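You operate a simulated robot arm through the tools that you are given. There is no shell and no other tool. Be economical: measure what you need, move in short steps, check, and stop when the job is done.

Carry out the task below with a simulated robot arm. There is one attempt and no reset: what you move stays moved.

## Task
Fit the spacer that the spacer screen asks for on the upright shaft.
Fine: swing the probe arm aside, and back over the shaft afterwards; the screen ends on OK.

Only the result counts: the job must be done as asked and must still hold three seconds after the hand-in. Knocking over, shifting, dropping, spilling or breaking anything else fails it.

## Robot
A 7-joint arm with a two-finger parallel gripper, fixed in place. Base frame: the origin is at the foot of the arm, x ahead of it, y to its left, z up; the work surface is at about z = 850. Readings come in mm, rad, newtons and seconds.
With the tool pointing down near the work surface it reaches from about 240 to 680 mm from the base axis. Its first joint turns from -1.152 to 1.152 rad. Payload 2.4 kg.
The tool frame sits at the grasp point between the pads (the TCP): z along the fingers, y along the line on which they close. The tips reach 30 mm beyond it. Largest opening 94 mm; finger width 28, thickness 10; the body of the gripper, 50 by 96 mm, starts 55 mm behind the TCP.
Orientation is told as [roll, pitch, yaw] about the base's x, y, z axes, in that order, counted from this pose: with the fingers straight down and closing along the base's y, the tool's x points along the base's -x, its y along +y and its z along -z.

## Interface
- The arm moves only by the tool play_rows. Its argument "increments" is a list of rows, each a list of 7 numbers: the shift along the tool's x, y, z in mm, then the turn, a rotation vector about the tool's x, y, z in rad, then the gripper command, from -1 (fully open) to 1 (shut), values between in proportion. In form: [[x, y, z, wx, wy, wz, grip], ...]. A call has 1 to 20 rows; each row shifts and turns the commanded pose from where the row before left it, along the tool's axes as they then stand. Rows are played at 5 a second. More than 50 mm and 0.15 rad between two rows, or a gripper value outside its range, and nothing of the call is played. Where a pose cannot be reached the arm comes as near as it can. A force on the tool above 70 N (or 10 N above the force at the start of the call, whichever is more), or a blocked arm, ends the call early, and 0.2 s more pass. Each finger travels about 153 mm/s and halts on what it meets, pressing with about 43 N; the grip force reading is that of the motor and also rises with nothing between the fingers. The clock runs only during rows and for 0.2 s after the last one: add rows that do not move to give the fingers time. It gives the time, the measured TCP pose, the force on the tool (base axes), the opening and the grip force at its end, in the units of the frame above (readings bear some noise), and new pictures: "views" is both (left out), scene, wrist or none.
- Cameras (640 x 400 px; columns grow to the right, rows downward): "scene" is fixed at [51.7, 486.7, 1447.6]; the picture's right is [-0.60, -0.80, 0.00], its down [-0.41, 0.30, -0.86] and it looks along [0.69, -0.51, -0.51] (base axes); focal length 359 px, centre (320, 200). "wrist" rides on the gripper at [-37, 0, -58] in the tool frame; the picture's right is [0.00, -1.00, 0.00], its down [0.97, 0.00, -0.24] and it looks along [0.24, 0.00, 0.97] (tool axes); focal length 218 px, centre (320, 200). There is no depth. A picture from a camera that has moved, and an enlarged one, comes with that camera's place and axes in the base frame and with its lens.
- close_up(camera, box): a new picture of the part [left, top, right, bottom] of that camera's present view, enlarged. The clock stands still meanwhile.
- hand_in(): hands the job in; it is judged then, once.

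Work in short steps. Places have to be worked out from the pictures, the camera data and where the tool is seen: move nearer, look again, correct. Check each grasp and each placing, and mend what went wrong. You have 120 turns and 150 pictures in all, those below and enlarged ones among them. Open the gripper and draw the arm clear of the work before you hand the job in, unless the task says otherwise; then end with one line.

The tools are called after "Emit:" as a command line: name --pt "numbers of a row" for each row, then --argument value for the rest, lists and objects as JSON in quotes. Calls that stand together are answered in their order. play_rows: Moves the arm, as the interface text tells. Its arguments: {"type":"object","properties":{"increments":{"type":"array"},"views":{"type":"string","enum":["both","scene","wrist","none"]}},"required":["increments"]} The other tools are called the same way: close_up (camera, box) takes an enlarged picture of a part of a camera's view; hand_in () hands the job in.

At the start:

```text
time: 0.0
tcp_pos: [464.4, 99.1, 1209.8]
orientation: [-0.001, -0.002, -0.001]
ft_force: [-0.1, -0.8, -0.7]
finger_gap: 93.8
grip_force: 0.0
```

scene: 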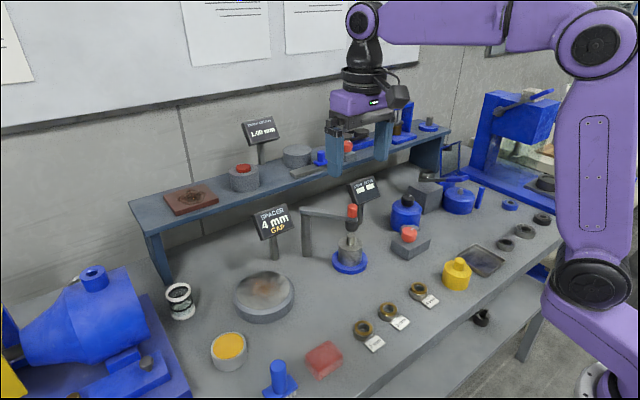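
wrist: 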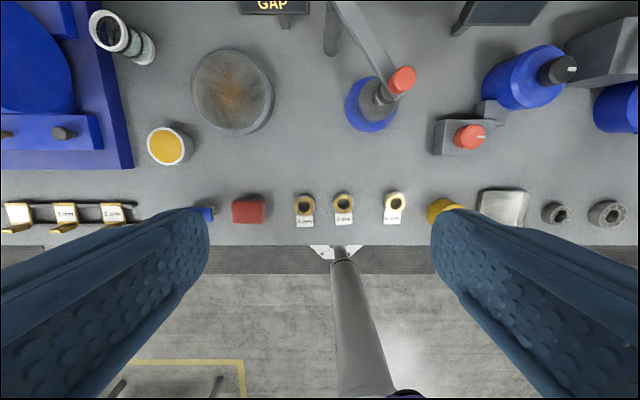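

The screen reads "SPACER 4 mm GAP". I'll enlarge the screens, the spacer labels and the shaft.

Emit:
close_up --camera "scene" --box '[240, 170, 400, 280]'

Emit:
close_up --camera "wrist" --box '[280, 170, 440, 270]'

Emit:
close_up --camera "scene" --box '[330, 260, 490, 360]'

Emit:
close_up --camera "wrist" --box '[310, 0, 470, 140]'

```text
3.64 times, centred on (320, 225) of scene
camera zoom: at [51.7, 486.7, 1447.6], right [-0.6, -0.8, 0.0], down [-0.41, 0.3, -0.86], along [0.69, -0.51, -0.51], focal length 1307 px, centre (320, 109)
```

zoom: 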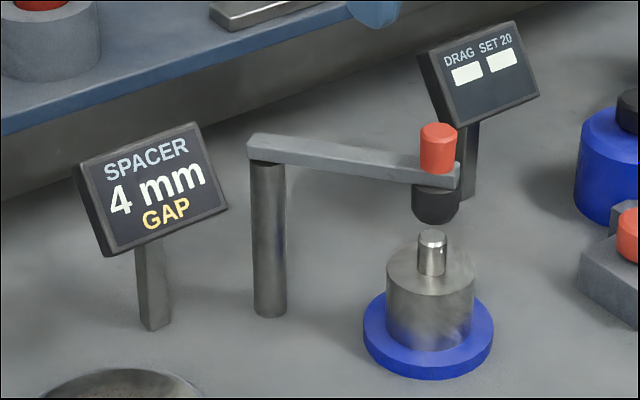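

```text
4.00 times, centred on (360, 220) of wrist
camera zoom: at [500.1, 98.5, 1267.8], right [0.0, -1.0, 0.0], down [-0.97, 0.0, 0.24], along [-0.24, 0.0, -0.97], focal length 873 px, centre (160, 120)
```

zoom: 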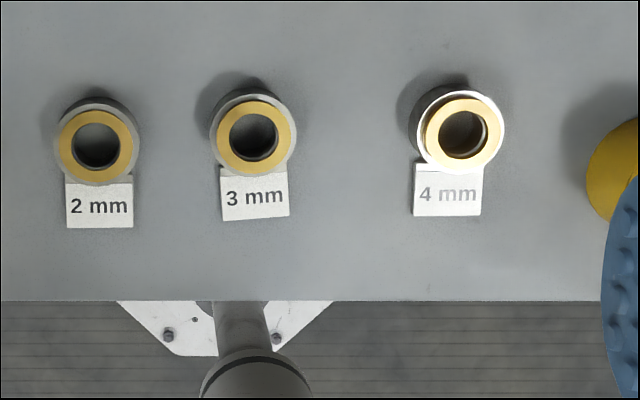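

```text
4.00 times, centred on (410, 310) of scene
camera zoom: at [51.7, 486.7, 1447.6], right [-0.6, -0.8, 0.0], down [-0.41, 0.3, -0.86], along [0.69, -0.51, -0.51], focal length 1438 px, centre (-40, -240)
```

zoom: 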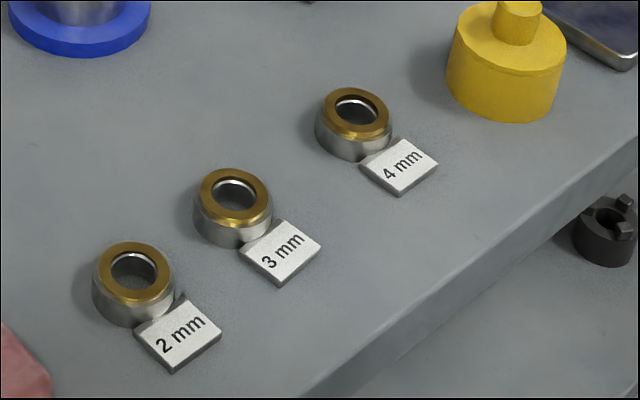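

```text
2.86 times, centred on (390, 70) of wrist
camera zoom: at [500.1, 98.5, 1267.8], right [0.0, -1.0, 0.0], down [-0.97, 0.0, 0.24], along [-0.24, 0.0, -0.97], focal length 624 px, centre (120, 571)
```

zoom: 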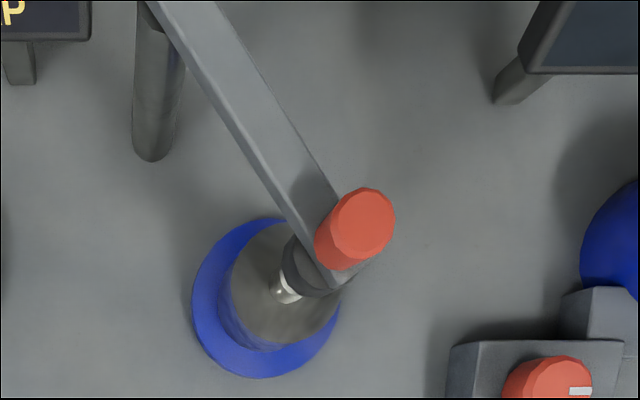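

Request is 4 mm; the 4 mm spacer is near (395,-45), the shaft near (565,15), and the probe pivot near (656,84). I'll move above the knob to measure closer.

Emit:
play_rows --pt "-25 -21 10 0 0 0 -1" --pt "-25 -21 10 0 0 0 -1" --pt "-25 -21 10 0 0 0 -1" --pt "-25 -21 10 0 0 0 -1" --pt "0 0 0 0 0 0 -1" --pt "0 0 0 0 0 0 -1"

```text
time: 1.4
tcp_pos: [565.5, 14.6, 1170.2]
orientation: [0.0, 0.001, 0.001]
ft_force: [-0.1, 0.6, 0.1]
finger_gap: 93.8
grip_force: 0.1
camera wrist: at [601.2, 13.9, 1227.4], right [0.0, -1.0, 0.0], down [-0.97, 0.0, 0.24], along [-0.24, 0.0, -0.97], focal length 218 px, centre (320, 200)
```

scene: 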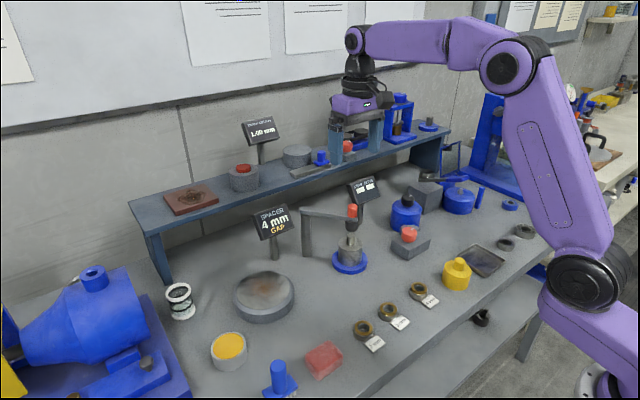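
wrist: 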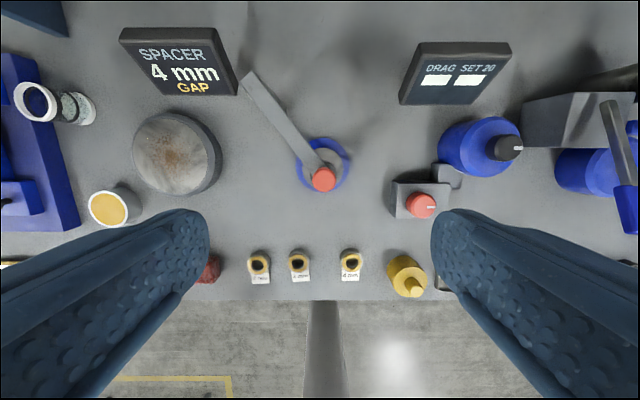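

Knob is at about (570,12), top z≈1018; pivot ≈(657,84). I'll turn the tool so the fingers close along the arc's tangent and descend partway.

Emit:
play_rows --pt "-4.5 -2.6 0 0 0 0 -1" --pt "0 0 15 0 0 -0.138 -1" --pt "0 0 15 0 0 -0.138 -1" --pt "0 0 15 0 0 -0.138 -1" --pt "0 0 15 0 0 -0.138 -1" --pt "0 0 15 0 0 -0.138 -1" --pt "0 0 0 0 0 0 -1" --pt "0 0 0 0 0 0 -1"

```text
time: 3.2
tcp_pos: [568.3, 12.9, 1095.2]
orientation: [0.0, 0.0, 0.692]
ft_force: [0.3, -0.9, -0.1]
finger_gap: 94.0
grip_force: 0.0
camera wrist: at [595.7, 35.2, 1152.8], right [0.64, -0.77, 0.0], down [-0.75, -0.62, 0.24], along [-0.19, -0.15, -0.97], focal length 218 px, centre (320, 200)
```

scene: 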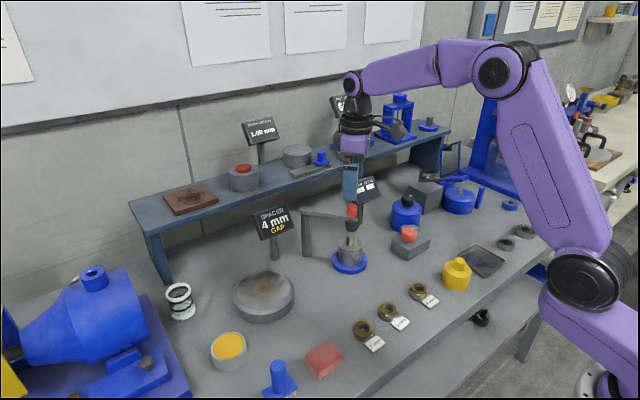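
wrist: 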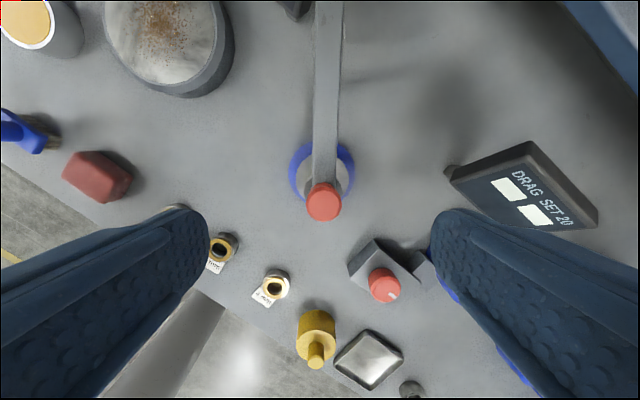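

The bar is aligned and the knob is centred. Descend to TCP z≈1030 and close to a ~30 mm cage around the knob.

Emit:
play_rows --pt "0 -1.5 20 0 0 0 -1" --pt "0 0 20 0 0 0 -1" --pt "0 0 15 0 0 0 -1" --pt "0 0 10 0 0 0 -1" --pt "0 0 0 0 0 0 -0.5" --pt "0 0 0 0 0 0 0" --pt "0 0 0 0 0 0 0.36" --pt "0 0 0 0 0 0 0.36"

Emit:
close_up --camera "scene" --box '[240, 140, 440, 280]'

```text
time: 5.0
tcp_pos: [570.3, 11.4, 1029.7]
orientation: [0.0, -0.001, 0.691]
ft_force: [-0.1, -0.2, 0.3]
finger_gap: 30.0
grip_force: 0.0
camera wrist: at [597.3, 34.4, 1087.5], right [0.64, -0.77, 0.0], down [-0.75, -0.62, 0.24], along [-0.19, -0.15, -0.97], focal length 218 px, centre (320, 200)
```

scene: 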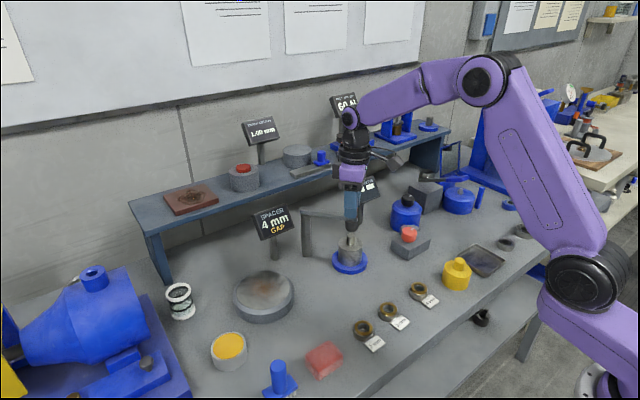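
wrist: 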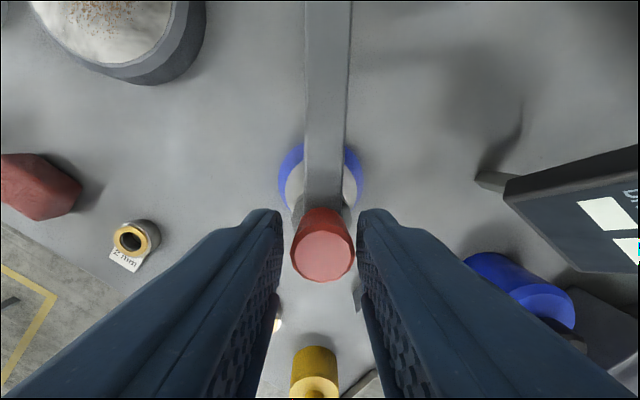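

```text
2.86 times, centred on (340, 210) of scene
camera zoom: at [51.7, 486.7, 1447.6], right [-0.6, -0.8, 0.0], down [-0.41, 0.3, -0.86], along [0.69, -0.51, -0.51], focal length 1027 px, centre (263, 171)
```

zoom: 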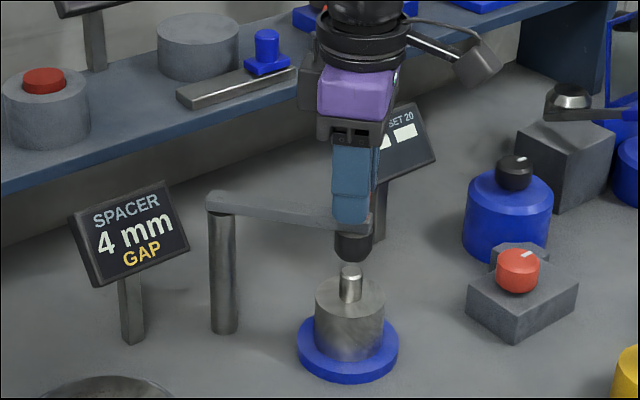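

Knob caged. Swing it along the arc (R≈113 mm) toward +y, five small steps first.

Emit:
play_rows --pt "-0.5 11.3 0 0 0 0.1 0.36" --pt "-0.5 11.3 0 0 0 0.1 0.36" --pt "-0.5 11.3 0 0 0 0.1 0.36" --pt "-0.5 11.3 0 0 0 0.1 0.36" --pt "-0.5 11.3 0 0 0 0.1 0.36"

```text
time: 6.2
tcp_pos: [545.9, 61.5, 1029.3]
orientation: [0.0, -0.001, 0.188]
ft_force: [-0.1, 0.4, -0.5]
finger_gap: 29.9
grip_force: 0.2
camera wrist: at [580.3, 68.7, 1087.8], right [0.19, -0.98, 0.0], down [-0.95, -0.18, 0.24], along [-0.24, -0.05, -0.97], focal length 218 px, centre (320, 200)
```

scene: 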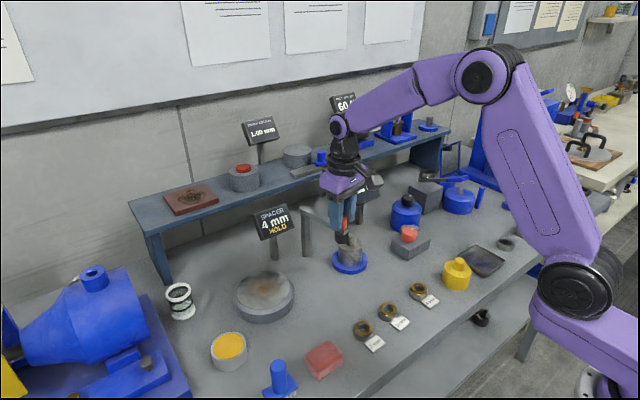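
wrist: 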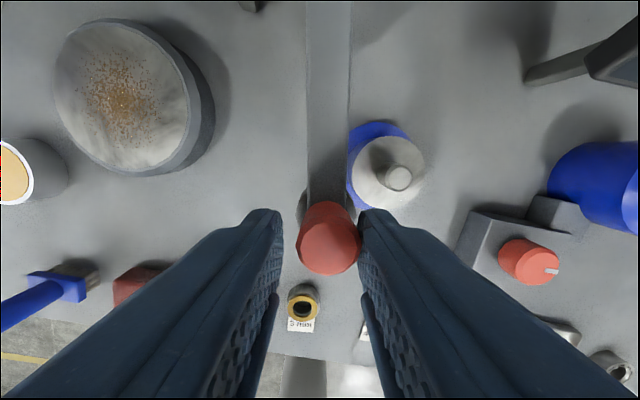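

It moves freely and the screen now shows HOLD. Continue the swing.

Emit:
play_rows --pt "-0.5 11.3 0 0 0 0.1 0.36" --pt "-0.5 11.3 0 0 0 0.1 0.36" --pt "-0.5 11.3 0 0 0 0.1 0.36" --pt "-0.5 11.3 0 0 0 0.1 0.36" --pt "-0.5 11.3 0 0 0 0.1 0.36" --pt "-0.5 11.3 0 0 0 0.1 0.36" --pt "-0.5 11.3 0 0 0 0.1 0.36" --pt "-0.5 11.3 0 0 0 0.1 0.36" --pt "0 0 0 0 0 0 0.36"

```text
time: 8.2
tcp_pos: [564.4, 146.2, 1030.0]
orientation: [-0.003, 0.001, -0.612]
ft_force: [-0.7, -5.9, -0.1]
finger_gap: 33.4
grip_force: 2.7
camera wrist: at [592.5, 124.9, 1087.9], right [-0.57, -0.82, 0.0], down [-0.79, 0.56, 0.24], along [-0.2, 0.14, -0.97], focal length 218 px, centre (320, 200)
```

scene: 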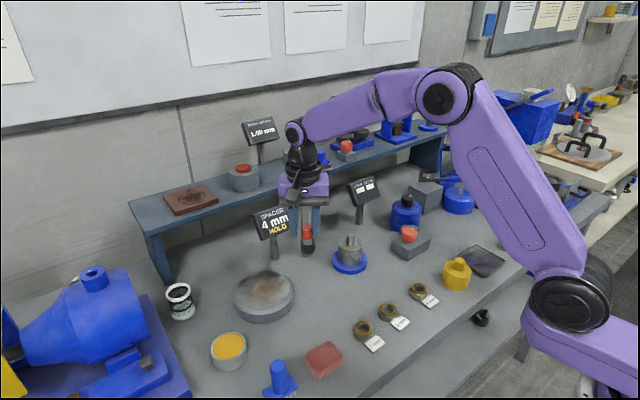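
wrist: 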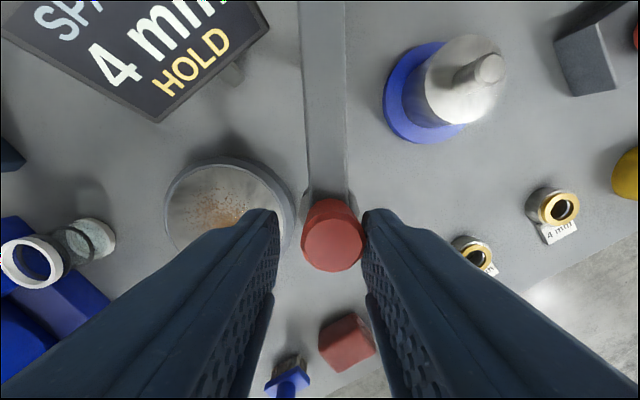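

The swing reached its stop (slight force) and the shaft is clear. Back off 3 mm, open, rise, and unwind yaw.

Emit:
play_rows --pt "0 -3 0 0 0 0 0.3" --pt "0 0 0 0 0 0 0" --pt "0 0 0 0 0 0 -0.2" --pt "0 0 25 0 0 0 -0.2" --views "none"

```text
time: 9.2
tcp_pos: [561.4, 145.1, 1003.5]
orientation: [0.0, -0.001, -0.61]
ft_force: [-0.6, -0.5, -0.2]
finger_gap: 56.5
grip_force: 0.0
```

I moved downward by mistake (tool z is down); the fingers straddle the bar without contact. Rise straight up now.

Emit:
play_rows --pt "0 0 -15 0 0 0 -0.2" --pt "0 0 -30 0 0 0 -0.2" --pt "0 0 -40 0 0 0 -0.2" --pt "0 0 -40 0 0 0 -0.2" --pt "0 0 -20 0 0 -0.122 -0.2" --pt "0 0 0 0 0 -0.122 -0.2" --pt "0 0 0 0 0 -0.122 -0.2" --pt "0 0 0 0 0 -0.122 -0.2" --pt "0 0 0 0 0 -0.122 -0.2" --pt "0 0 0 0 0 0 -0.2"

Emit:
close_up --camera "scene" --box '[240, 170, 440, 290]'

```text
time: 11.4
tcp_pos: [562.8, 144.7, 1149.7]
orientation: [0.0, 0.0, -0.001]
ft_force: [0.8, 0.4, 0.7]
finger_gap: 56.3
grip_force: 0.1
camera wrist: at [597.6, 145.1, 1207.5], right [0.0, -1.0, 0.0], down [-0.97, 0.0, 0.24], along [-0.24, 0.0, -0.97], focal length 218 px, centre (320, 200)
```

scene: 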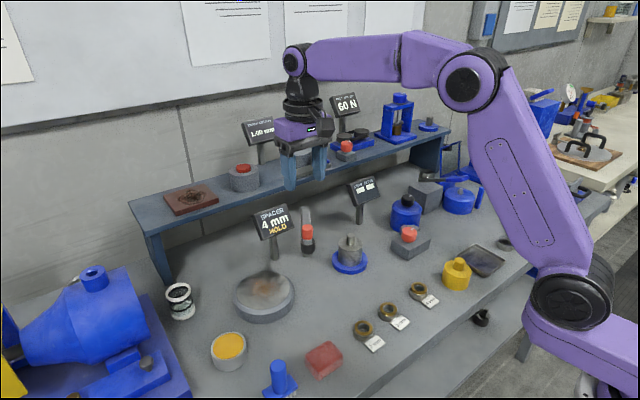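
wrist: 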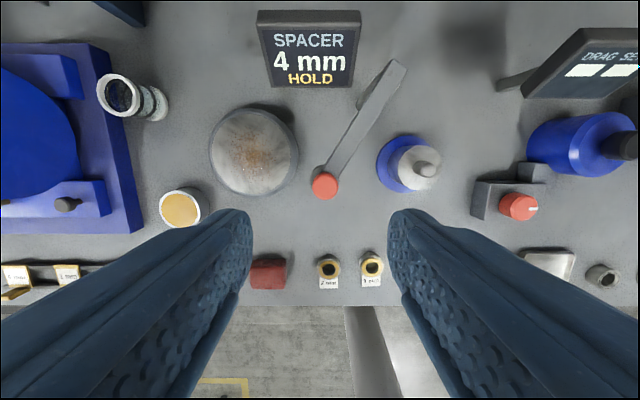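

```text
3.20 times, centred on (340, 230) of scene
camera zoom: at [51.7, 486.7, 1447.6], right [-0.6, -0.8, 0.0], down [-0.41, 0.3, -0.86], along [0.69, -0.51, -0.51], focal length 1150 px, centre (256, 104)
```

zoom: 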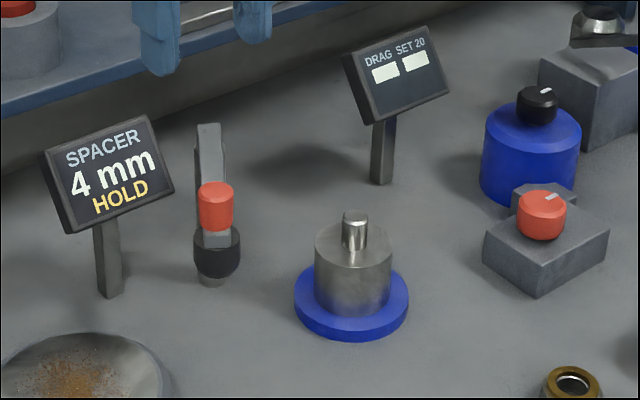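

Probe aside, shaft clear. Move over the 4 mm spacer at about (395,-45) for a closer look.

Emit:
play_rows --pt "28 -31.6 0 0 0 0 -0.4" --pt "28 -31.6 0 0 0 0 -0.4" --pt "28 -31.6 0 0 0 0 -0.4" --pt "28 -31.6 0 0 0 0 -0.4" --pt "28 -31.6 0 0 0 0 -0.4" --pt "28 -31.6 0 0 0 0 -0.4" --pt "0 0 40 0 0 0 -0.4" --pt "0 0 40 0 0 0 -0.4" --pt "0 0 40 0 0 0 -0.4" --pt "0 0 40 0 0 0 -0.4" --pt "0 0 0 0 0 0 -0.4" --pt "0 0 0 0 0 0 -0.4"

Emit:
close_up --camera "wrist" --box '[260, 130, 380, 230]'

Emit:
close_up --camera "scene" --box '[370, 230, 510, 330]'

```text
time: 14.0
tcp_pos: [394.4, -45.2, 989.6]
orientation: [0.0, -0.001, -0.001]
ft_force: [0.8, -0.8, 0.1]
finger_gap: 66.0
grip_force: 0.1
camera wrist: at [430.2, -43.9, 1046.9], right [0.0, -1.0, 0.0], down [-0.97, 0.0, 0.24], along [-0.24, 0.0, -0.97], focal length 218 px, centre (320, 200)
```

scene: 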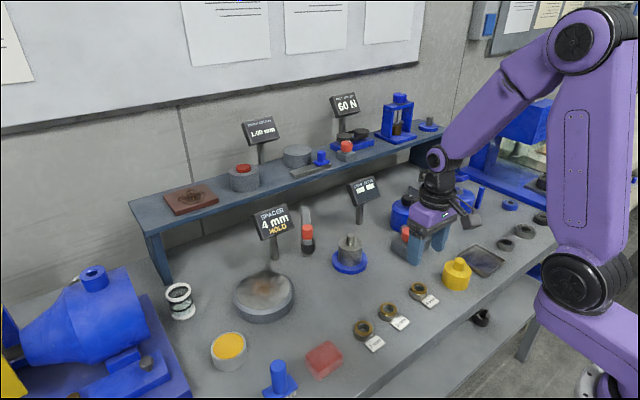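
wrist: 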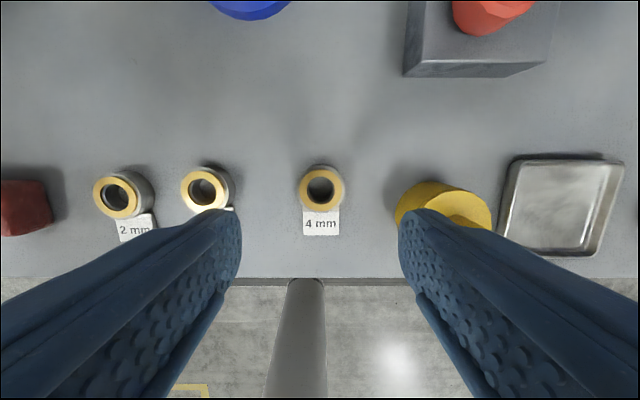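

```text
4.00 times, centred on (320, 180) of wrist
camera zoom: at [430.2, -43.9, 1046.9], right [0.0, -1.0, 0.0], down [-0.97, 0.0, 0.24], along [-0.24, 0.0, -0.97], focal length 873 px, centre (320, 280)
```

zoom: 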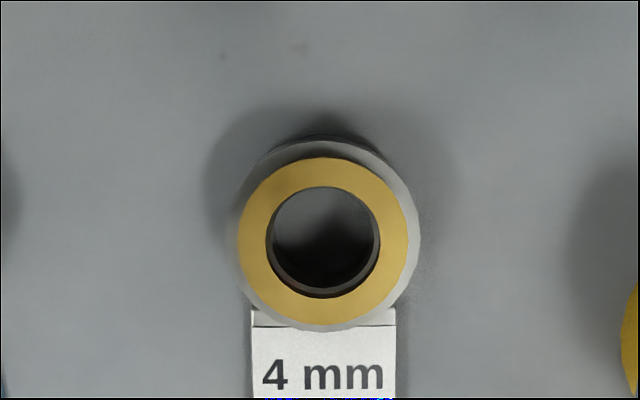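

```text
4.00 times, centred on (440, 280) of scene
camera zoom: at [51.7, 486.7, 1447.6], right [-0.6, -0.8, 0.0], down [-0.41, 0.3, -0.86], along [0.69, -0.51, -0.51], focal length 1438 px, centre (-160, -120)
```

zoom: 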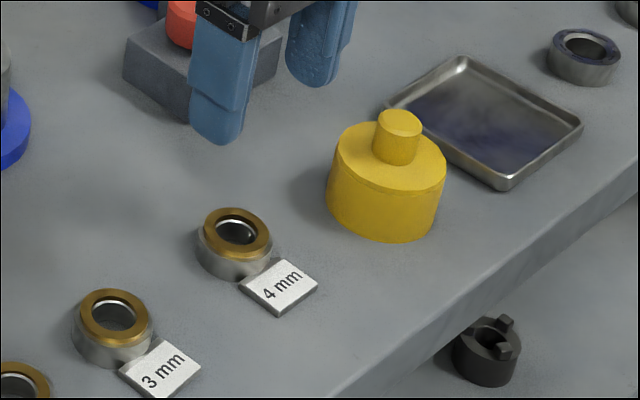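

The spacer is at about (395.3,-44.3), top z≈867. Centre and descend to TCP z≈884 with tips just above the table.

Emit:
play_rows --pt "-0.9 0.9 35 0 0 0 -0.4" --pt "0 0 30 0 0 0 -0.4" --pt "0 0 20 0 0 0 -0.4" --pt "0 0 0 0 0 0 -0.4" --pt "0 0 0 0 0 0 -0.4" --views "wrist"

Emit:
close_up --camera "scene" --box '[370, 230, 490, 330]'

```text
time: 15.2
tcp_pos: [395.3, -44.4, 905.2]
orientation: [0.0, -0.001, 0.001]
ft_force: [-0.3, -0.1, 0.5]
finger_gap: 65.8
grip_force: 0.0
camera wrist: at [430.1, -44.2, 962.4], right [0.0, -1.0, 0.0], down [-0.97, 0.0, 0.24], along [-0.24, 0.0, -0.97], focal length 218 px, centre (320, 200)
```

wrist: 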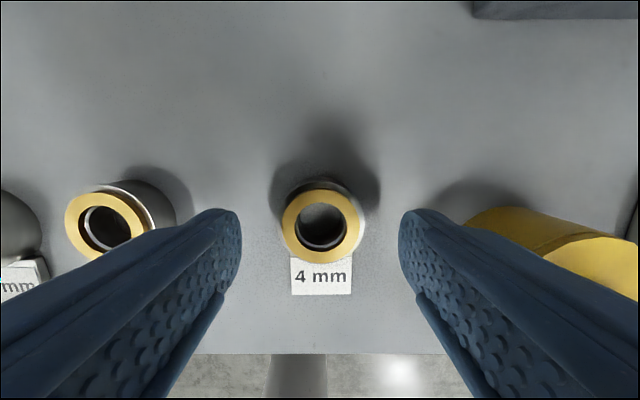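

```text
4.00 times, centred on (430, 280) of scene
camera zoom: at [51.7, 486.7, 1447.6], right [-0.6, -0.8, 0.0], down [-0.41, 0.3, -0.86], along [0.69, -0.51, -0.51], focal length 1438 px, centre (-120, -120)
```

zoom: 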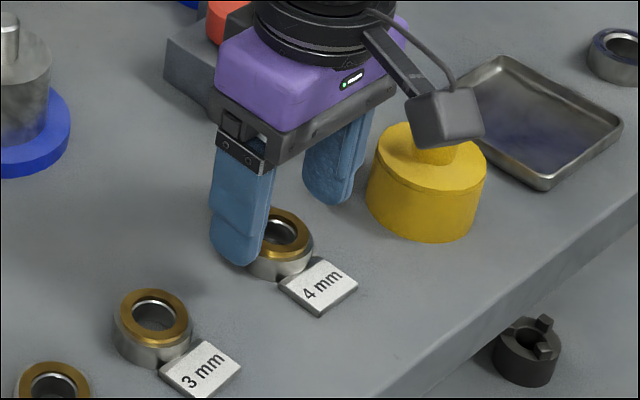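

Small correction (-0.7 mm in y, -0.7 in x), lower 21 mm and close.

Emit:
play_rows --pt "0.7 -0.7 12 0 0 0 -0.4" --pt "0 0 9.5 0 0 0 -0.4" --pt "0 0 0 0 0 0 -0.2" --pt "0 0 0 0 0 0 0" --pt "0 0 0 0 0 0 0.1" --pt "0 0 0 0 0 0 0.2" --pt "0 0 0 0 0 0 0.4" --pt "0 0 0 0 0 0 0.5" --pt "0 0 0 0 0 0 0.5" --views "wrist"

```text
time: 17.2
tcp_pos: [395.2, -44.3, 883.5]
orientation: [-0.001, 0.001, 0.001]
ft_force: [0.2, 0.3, -0.3]
finger_gap: 40.8
grip_force: 42.9
camera wrist: at [429.9, -44.3, 941.3], right [0.0, -1.0, 0.0], down [-0.97, 0.0, 0.24], along [-0.24, 0.0, -0.97], focal length 218 px, centre (320, 200)
```

wrist: 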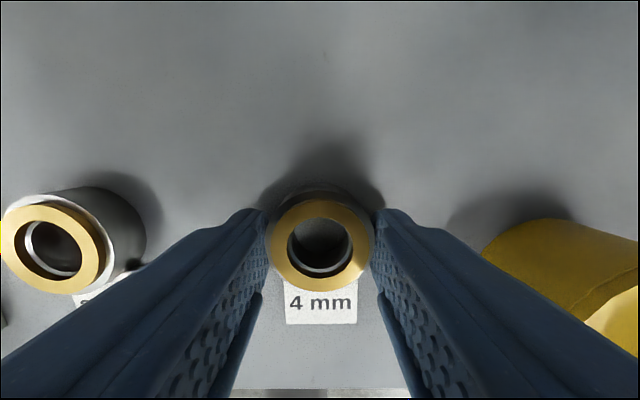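

Gripped at 40.8 mm. Lift and check.

Emit:
play_rows --pt "0 0 -8 0 0 0 0.6" --pt "0 0 -20 0 0 0 0.6" --pt "0 0 -30 0 0 0 0.6" --pt "0 0 -40 0 0 0 0.6" --pt "0 0 0 0 0 0 0.6" --views "both"

Emit:
close_up --camera "scene" --box '[370, 200, 490, 300]'

```text
time: 18.4
tcp_pos: [393.1, -43.0, 982.3]
orientation: [0.0, -0.001, 0.0]
ft_force: [0.2, -0.2, 0.0]
finger_gap: 41.0
grip_force: 42.6
camera wrist: at [429.3, -43.7, 1040.0], right [0.0, -1.0, 0.0], down [-0.97, 0.0, 0.24], along [-0.24, 0.0, -0.97], focal length 218 px, centre (320, 200)
```

scene: 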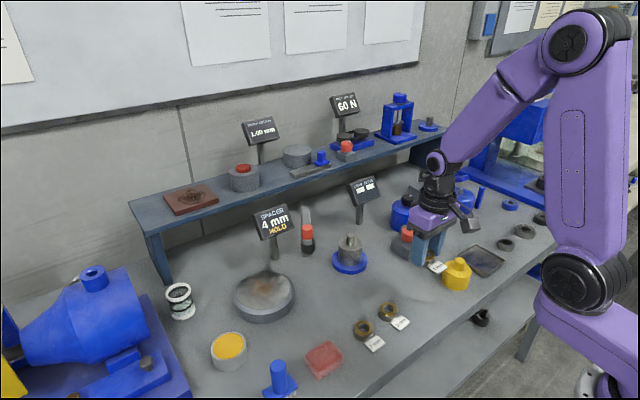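
wrist: 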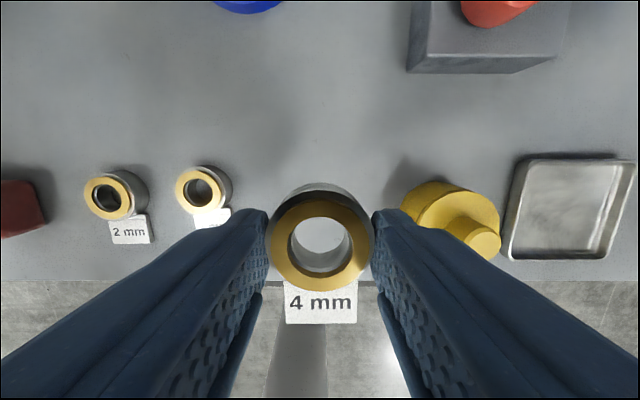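

```text
4.00 times, centred on (430, 250) of scene
camera zoom: at [51.7, 486.7, 1447.6], right [-0.6, -0.8, 0.0], down [-0.41, 0.3, -0.86], along [0.69, -0.51, -0.51], focal length 1438 px, centre (-120, 0)
```

zoom: 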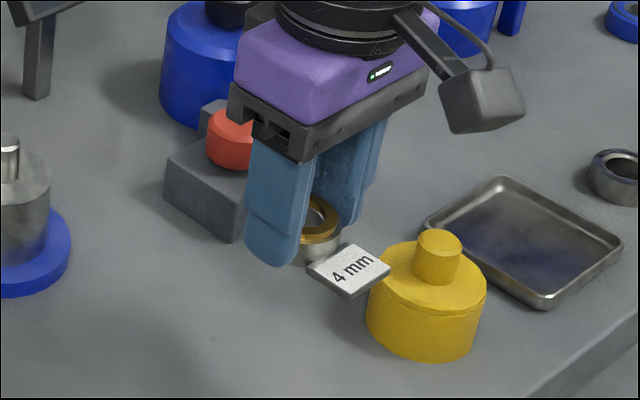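

The tag is attached to the spacer and came along; grip holds. Carry to above the shaft at (570,11), TCP z≈1040.

Emit:
play_rows --pt "0 0 -30 0 0 0 0.6" --pt "0 0 -28 0 0 0 0.6" --pt "-35 10.8 0 0 0 0 0.6" --pt "-35 10.8 0 0 0 0 0.6" --pt "-35 10.8 0 0 0 0 0.6" --pt "-35 10.8 0 0 0 0 0.6" --pt "-35 10.8 0 0 0 0 0.6" --pt "0 0 0 0 0 0 0.6" --pt "0 0 0 0 0 0 0.6" --pt "0 0 0 0 0 0 0.6" --views "both"

Emit:
close_up --camera "scene" --box '[290, 180, 410, 280]'

Emit:
close_up --camera "wrist" --box '[240, 160, 400, 300]'

```text
time: 20.6
tcp_pos: [567.6, 9.7, 1040.0]
orientation: [0.002, -0.001, 0.0]
ft_force: [0.3, 0.1, -0.5]
finger_gap: 40.8
grip_force: 43.0
camera wrist: at [604.2, 9.5, 1098.2], right [0.0, -1.0, 0.0], down [-0.97, 0.0, 0.24], along [-0.24, 0.0, -0.97], focal length 218 px, centre (320, 200)
```

scene: 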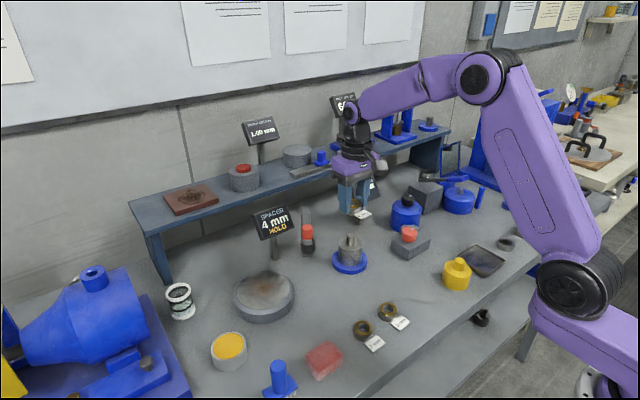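
wrist: 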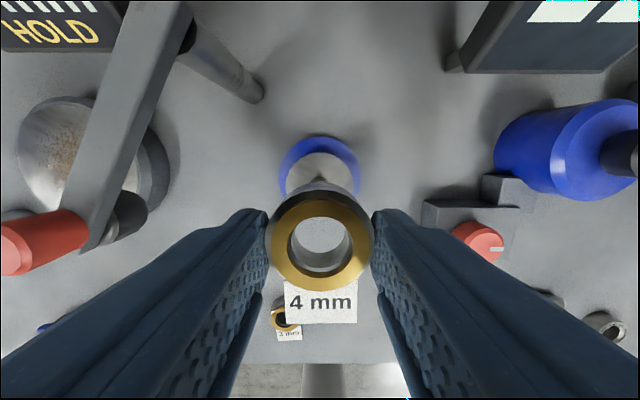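

```text
4.00 times, centred on (350, 230) of scene
camera zoom: at [51.7, 486.7, 1447.6], right [-0.6, -0.8, 0.0], down [-0.41, 0.3, -0.86], along [0.69, -0.51, -0.51], focal length 1438 px, centre (200, 80)
```

zoom: 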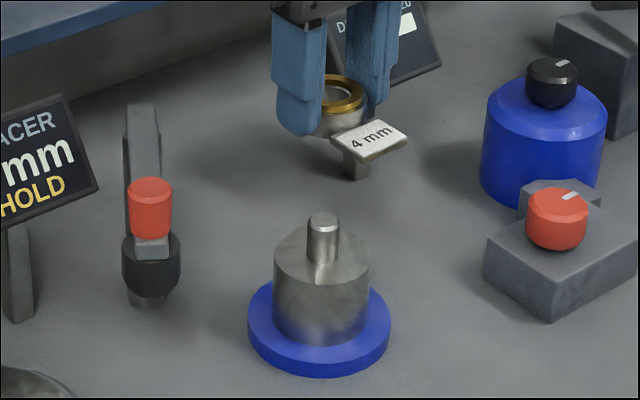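

```text
2.86 times, centred on (320, 230) of wrist
camera zoom: at [604.2, 9.5, 1098.2], right [0.0, -1.0, 0.0], down [-0.97, 0.0, 0.24], along [-0.24, 0.0, -0.97], focal length 624 px, centre (320, 114)
```

zoom: 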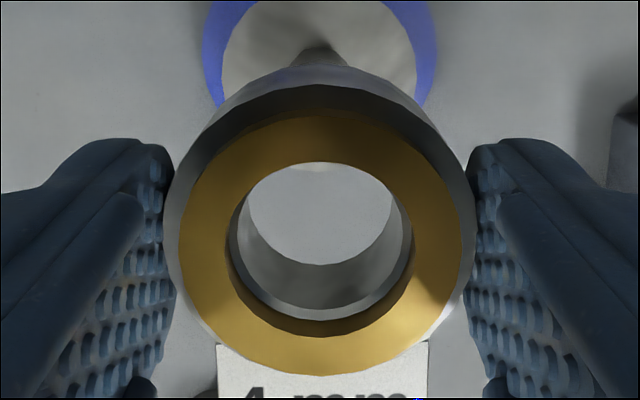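

Estimated pin at (571,9.5), top z≈931; spacer centre is about 2 mm short in x. Shift +2 mm in x and descend until the spacer bottom is ~10 mm above the pin, then look through the bore.

Emit:
play_rows --pt "-2.3 0 20 0 0 0 0.6" --pt "0 0 25 0 0 0 0.6" --pt "0 0 18 0 0 0 0.6" --pt "0 0 0 0 0 0 0.6" --pt "0 0 0 0 0 0 0.6" --views "none"

Emit:
close_up --camera "scene" --box '[300, 190, 400, 270]'

Emit:
close_up --camera "wrist" --box '[240, 160, 400, 300]'

```text
time: 21.8
tcp_pos: [570.4, 10.9, 975.3]
orientation: [0.0, 0.002, -0.001]
ft_force: [0.0, 1.0, -0.4]
finger_gap: 40.8
grip_force: 43.0
```

```text
5.00 times, centred on (350, 230) of scene
camera zoom: at [51.7, 486.7, 1447.6], right [-0.6, -0.8, 0.0], down [-0.41, 0.3, -0.86], along [0.69, -0.51, -0.51], focal length 1797 px, centre (170, 50)
```

zoom: 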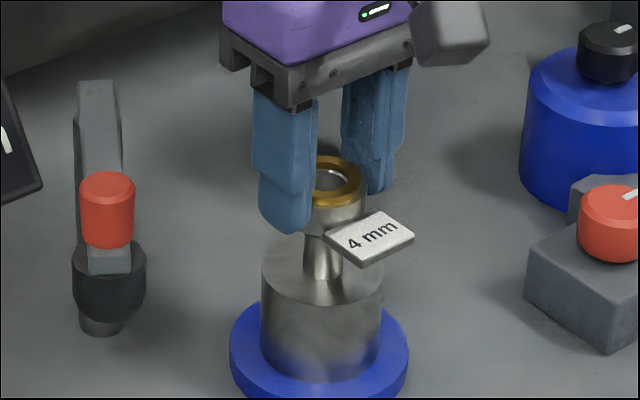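

```text
2.86 times, centred on (320, 230) of wrist
camera zoom: at [606.4, 9.9, 1034.2], right [0.0, -1.0, 0.0], down [-0.97, 0.0, 0.24], along [-0.24, 0.0, -0.97], focal length 624 px, centre (320, 114)
```

zoom: 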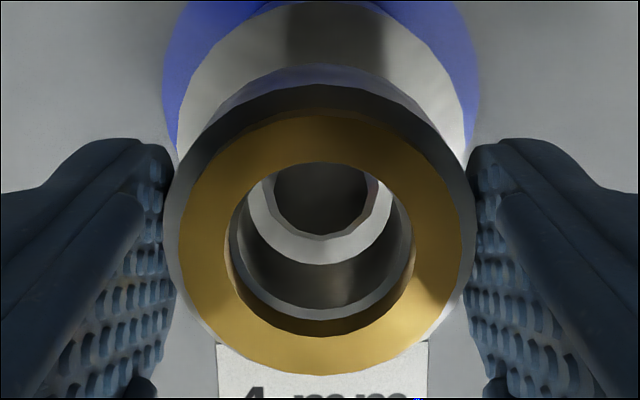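

Through the bore the pin appears ~2 mm toward -x relative to the spacer. Shift -1.5 mm in x, lower 5 mm, look again.

Emit:
play_rows --pt "1.5 0 2 0 0 0 0.6" --pt "0 0 3 0 0 0 0.6" --pt "0 0 0 0 0 0 0.6" --pt "0 0 0 0 0 0 0.6" --views "none"

Emit:
close_up --camera "scene" --box '[330, 210, 380, 250]'

Emit:
close_up --camera "wrist" --box '[280, 180, 360, 250]'

```text
time: 22.8
tcp_pos: [568.5, 9.3, 970.7]
orientation: [-0.001, 0.0, -0.001]
ft_force: [0.5, -0.5, -0.9]
finger_gap: 40.6
grip_force: 43.1
```

```text
10.00 times, centred on (355, 230) of scene
camera zoom: at [51.7, 486.7, 1447.6], right [-0.6, -0.8, 0.0], down [-0.41, 0.3, -0.86], along [0.69, -0.51, -0.51], focal length 3594 px, centre (-30, -100)
```

zoom: 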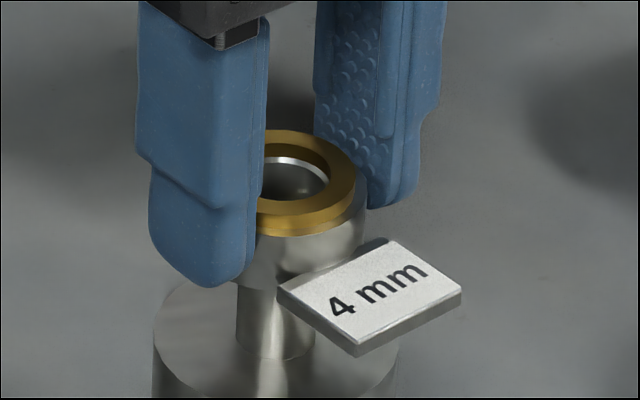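

```text
5.71 times, centred on (320, 215) of wrist
camera zoom: at [605.4, 9.7, 1029.2], right [0.0, -1.0, 0.0], down [-0.97, 0.0, 0.24], along [-0.24, 0.0, -0.97], focal length 1247 px, centre (320, 114)
```

zoom: 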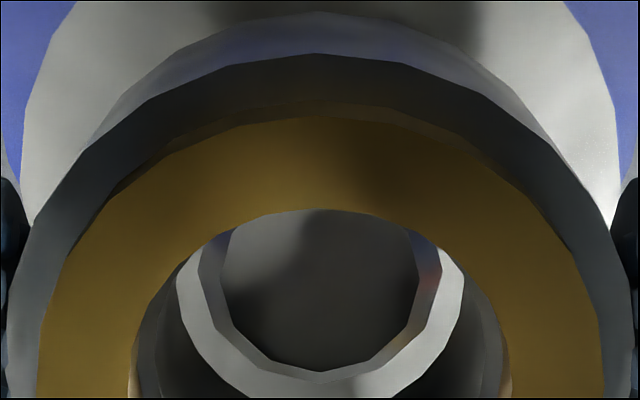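

Pin and bore look concentric within ~1 mm sideways, maybe ~1 mm in x. Nudge -0.5 mm in x and lower gently, watching the force.

Emit:
play_rows --pt "0.5 0 1.5 0 0 0 0.6" --pt "0 0 1.5 0 0 0 0.6" --pt "0 0 1.5 0 0 0 0.6" --pt "0 0 1.5 0 0 0 0.6" --pt "0 0 0 0 0 0 0.6" --views "none"

Emit:
close_up --camera "wrist" --box '[280, 195, 360, 265]'

```text
time: 24.0
tcp_pos: [568.1, 8.8, 966.1]
orientation: [0.0, 0.001, 0.001]
ft_force: [0.0, 0.1, -0.6]
finger_gap: 40.7
grip_force: 42.9
```

```text
5.71 times, centred on (320, 230) of wrist
camera zoom: at [605.0, 9.6, 1023.4], right [0.0, -1.0, 0.0], down [-0.97, 0.0, 0.24], along [-0.24, 0.0, -0.97], focal length 1247 px, centre (320, 29)
```

zoom: 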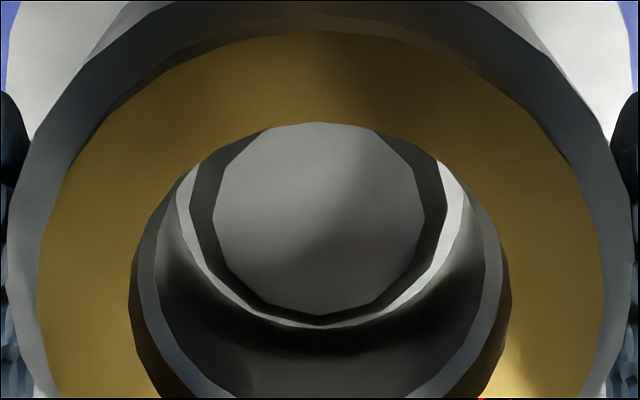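

The pin appears to have entered the bore with no force. Keep lowering in small steps.

Emit:
play_rows --pt "0.5 0 2 0 0 0 0.6" --pt "0 0 2 0 0 0 0.6" --pt "0 0 2 0 0 0 0.6" --pt "0 0 2 0 0 0 0.6" --pt "0 0 0 0 0 0 0.6" --views "none"

Emit:
close_up --camera "wrist" --box '[280, 195, 360, 265]'

Emit:
close_up --camera "scene" --box '[330, 210, 380, 250]'

```text
time: 25.2
tcp_pos: [569.3, 9.3, 957.1]
orientation: [0.0, 0.0, 0.0]
ft_force: [0.5, -0.7, -1.0]
finger_gap: 41.0
grip_force: 43.2
```

```text
5.71 times, centred on (320, 230) of wrist
camera zoom: at [604.6, 9.5, 1015.3], right [0.0, -1.0, 0.0], down [-0.97, 0.0, 0.24], along [-0.24, 0.0, -0.97], focal length 1247 px, centre (320, 29)
```

zoom: 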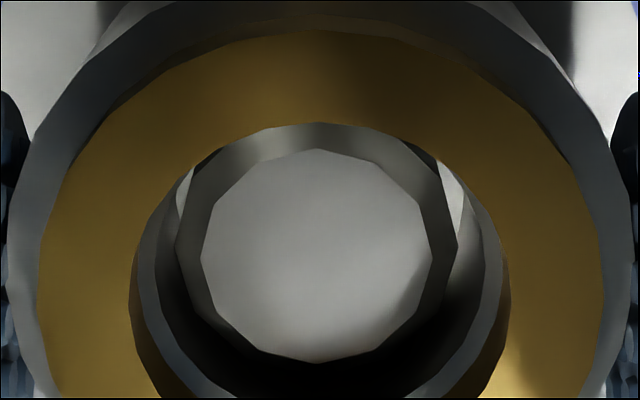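

```text
10.00 times, centred on (355, 230) of scene
camera zoom: at [51.7, 486.7, 1447.6], right [-0.6, -0.8, 0.0], down [-0.41, 0.3, -0.86], along [0.69, -0.51, -0.51], focal length 3594 px, centre (-30, -100)
```

zoom: 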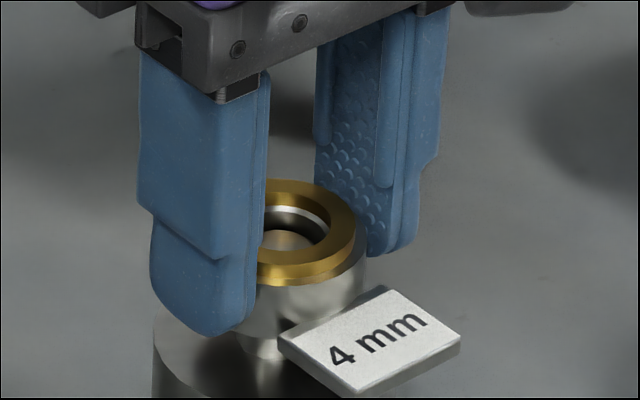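

The pin is inside the bore. Shift +0.3 mm in y and continue down.

Emit:
play_rows --pt "0.2 0.3 2 0 0 0 0.6" --pt "0 0 2 0 0 0 0.6" --pt "0 0 2 0 0 0 0.6" --pt "0 0 2 0 0 0 0.6" --pt "0 0 2 0 0 0 0.6" --pt "0 0 2 0 0 0 0.6" --pt "0 0 0 0 0 0 0.6" --views "none"

Emit:
close_up --camera "scene" --box '[330, 210, 380, 250]'

Emit:
close_up --camera "wrist" --box '[280, 195, 360, 265]'

```text
time: 26.8
tcp_pos: [568.6, 11.1, 946.0]
orientation: [0.0, 0.0, -0.002]
ft_force: [0.5, -0.2, -0.7]
finger_gap: 40.8
grip_force: 43.0
```

```text
10.00 times, centred on (355, 230) of scene
camera zoom: at [51.7, 486.7, 1447.6], right [-0.6, -0.8, 0.0], down [-0.41, 0.3, -0.86], along [0.69, -0.51, -0.51], focal length 3594 px, centre (-30, -100)
```

zoom: 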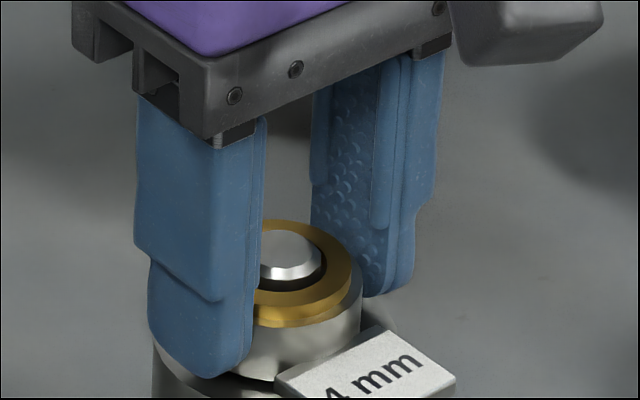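

```text
5.71 times, centred on (320, 230) of wrist
camera zoom: at [604.3, 10.1, 1003.5], right [0.0, -1.0, 0.0], down [-0.97, 0.0, 0.24], along [-0.24, 0.0, -0.97], focal length 1247 px, centre (320, 29)
```

zoom: 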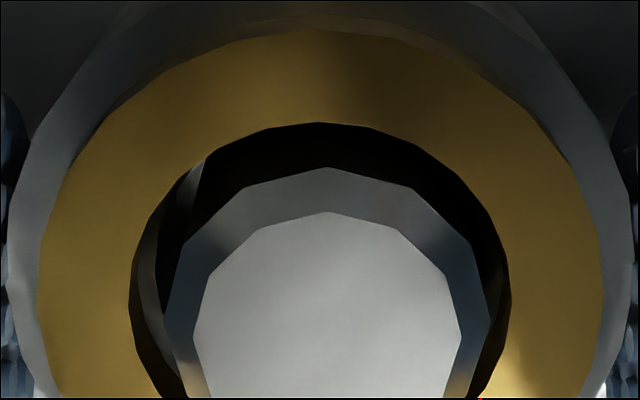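

Pin is passing through the top of the bore. Correct -0.4 mm in y and continue in 1 mm steps to seat.

Emit:
play_rows --pt "0 -0.4 1 0 0 0 0.6" --pt "0 0 1 0 0 0 0.6" --pt "0 0 1 0 0 0 0.6" --pt "0 0 1 0 0 0 0.6" --pt "0 0 1 0 0 0 0.6" --pt "0 0 0 0 0 0 0.6" --views "none"

Emit:
close_up --camera "scene" --box '[330, 210, 380, 250]'

```text
time: 28.2
tcp_pos: [570.4, 10.0, 941.3]
orientation: [0.0, -0.005, 0.001]
ft_force: [-6.9, -0.9, 27.6]
finger_gap: 40.5
grip_force: 42.8
```

```text
10.00 times, centred on (355, 230) of scene
camera zoom: at [51.0, 486.6, 1447.6], right [-0.6, -0.8, 0.0], down [-0.41, 0.3, -0.86], along [0.69, -0.51, -0.51], focal length 3594 px, centre (-30, -100)
```

zoom: 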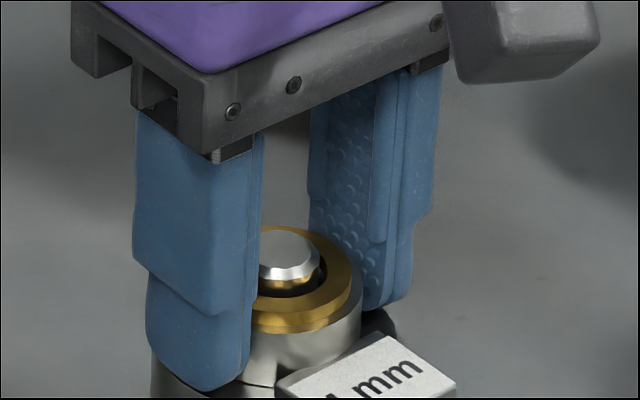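

Contact at 27 N. Check whether the spacer rests on the shoulder.

Emit:
play_rows --pt "0.5 0 -0.8 0 0 0 0.6" --pt "0 0 0 0 0 0 0.6" --views "none"

Emit:
close_up --camera "scene" --box '[330, 220, 380, 260]'

Emit:
close_up --camera "wrist" --box '[270, 160, 370, 270]'

```text
time: 28.8
tcp_pos: [569.1, 9.4, 941.5]
orientation: [0.0, -0.002, 0.0]
ft_force: [4.5, 1.4, 10.7]
finger_gap: 40.6
grip_force: 42.8
```

```text
10.00 times, centred on (355, 240) of scene
camera zoom: at [51.6, 486.7, 1447.6], right [-0.6, -0.8, 0.0], down [-0.41, 0.3, -0.86], along [0.69, -0.51, -0.51], focal length 3594 px, centre (-30, -200)
```

zoom: 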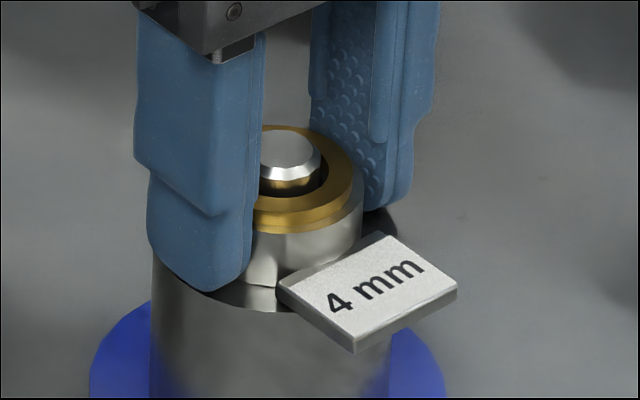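

```text
3.64 times, centred on (320, 215) of wrist
camera zoom: at [604.7, 9.7, 999.1], right [0.0, -1.0, 0.0], down [-0.97, 0.0, 0.24], along [-0.24, 0.0, -0.97], focal length 794 px, centre (320, 146)
```

zoom: 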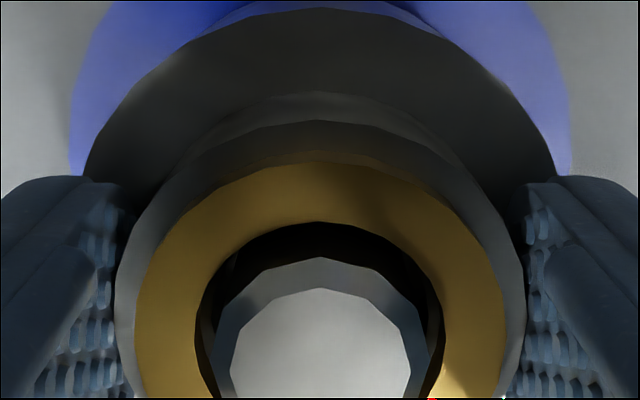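

The spacer rests on the shoulder with the pin protruding. Open and rise straight up.

Emit:
play_rows --pt "0 0 -0.4 0 0 0 0.3" --pt "0 0 0 0 0 0 0.1" --pt "0 0 0 0 0 0 -0.1" --pt "0 0 0 0 0 0 -0.3" --pt "0 0 -15 0 0 0 -0.3" --pt "0 0 -30 0 0 0 -0.3" --pt "0 0 -40 0 0 0 -0.3" --pt "0 0 -40 0 0 0 -0.3" --pt "0 0 -40 0 0 0 -0.3" --pt "0 0 -40 0 0 0 -0.3" --pt "0 0 0 0 0 0 -0.3"

Emit:
close_up --camera "scene" --box '[260, 190, 400, 290]'

```text
time: 31.2
tcp_pos: [568.8, 9.5, 1148.0]
orientation: [0.0, 0.0, 0.0]
ft_force: [0.7, 0.4, -0.6]
finger_gap: 61.1
grip_force: 0.0
camera wrist: at [603.7, 9.3, 1205.4], right [0.0, -1.0, 0.0], down [-0.97, 0.0, 0.24], along [-0.24, 0.0, -0.97], focal length 218 px, centre (320, 200)
```

scene: 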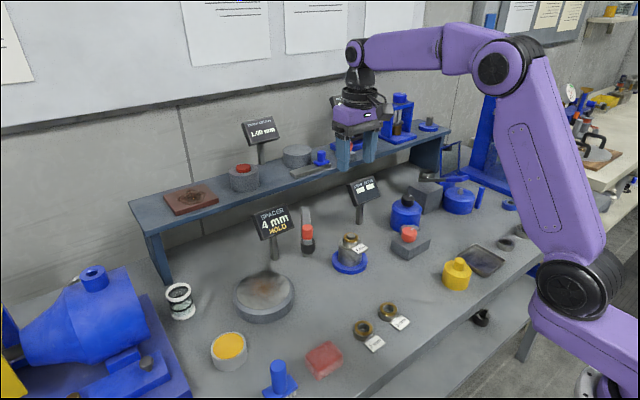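
wrist: 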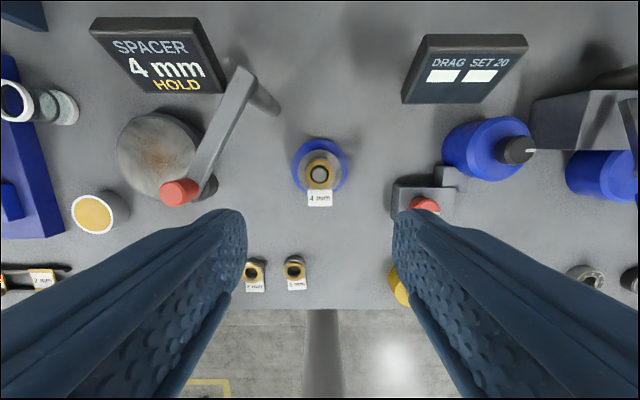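

```text
4.00 times, centred on (330, 240) of scene
camera zoom: at [51.7, 486.7, 1447.6], right [-0.6, -0.8, 0.0], down [-0.41, 0.3, -0.86], along [0.69, -0.51, -0.51], focal length 1438 px, centre (280, 40)
```

zoom: 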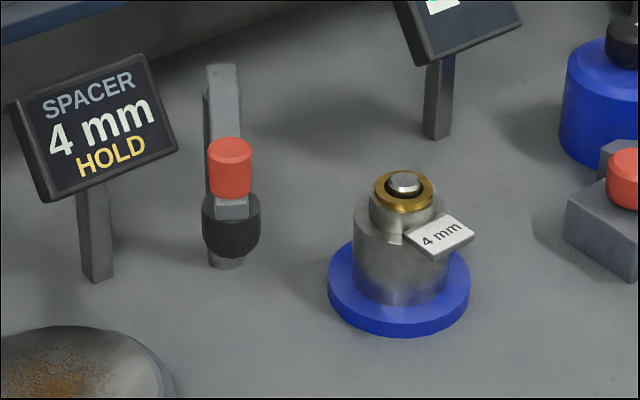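

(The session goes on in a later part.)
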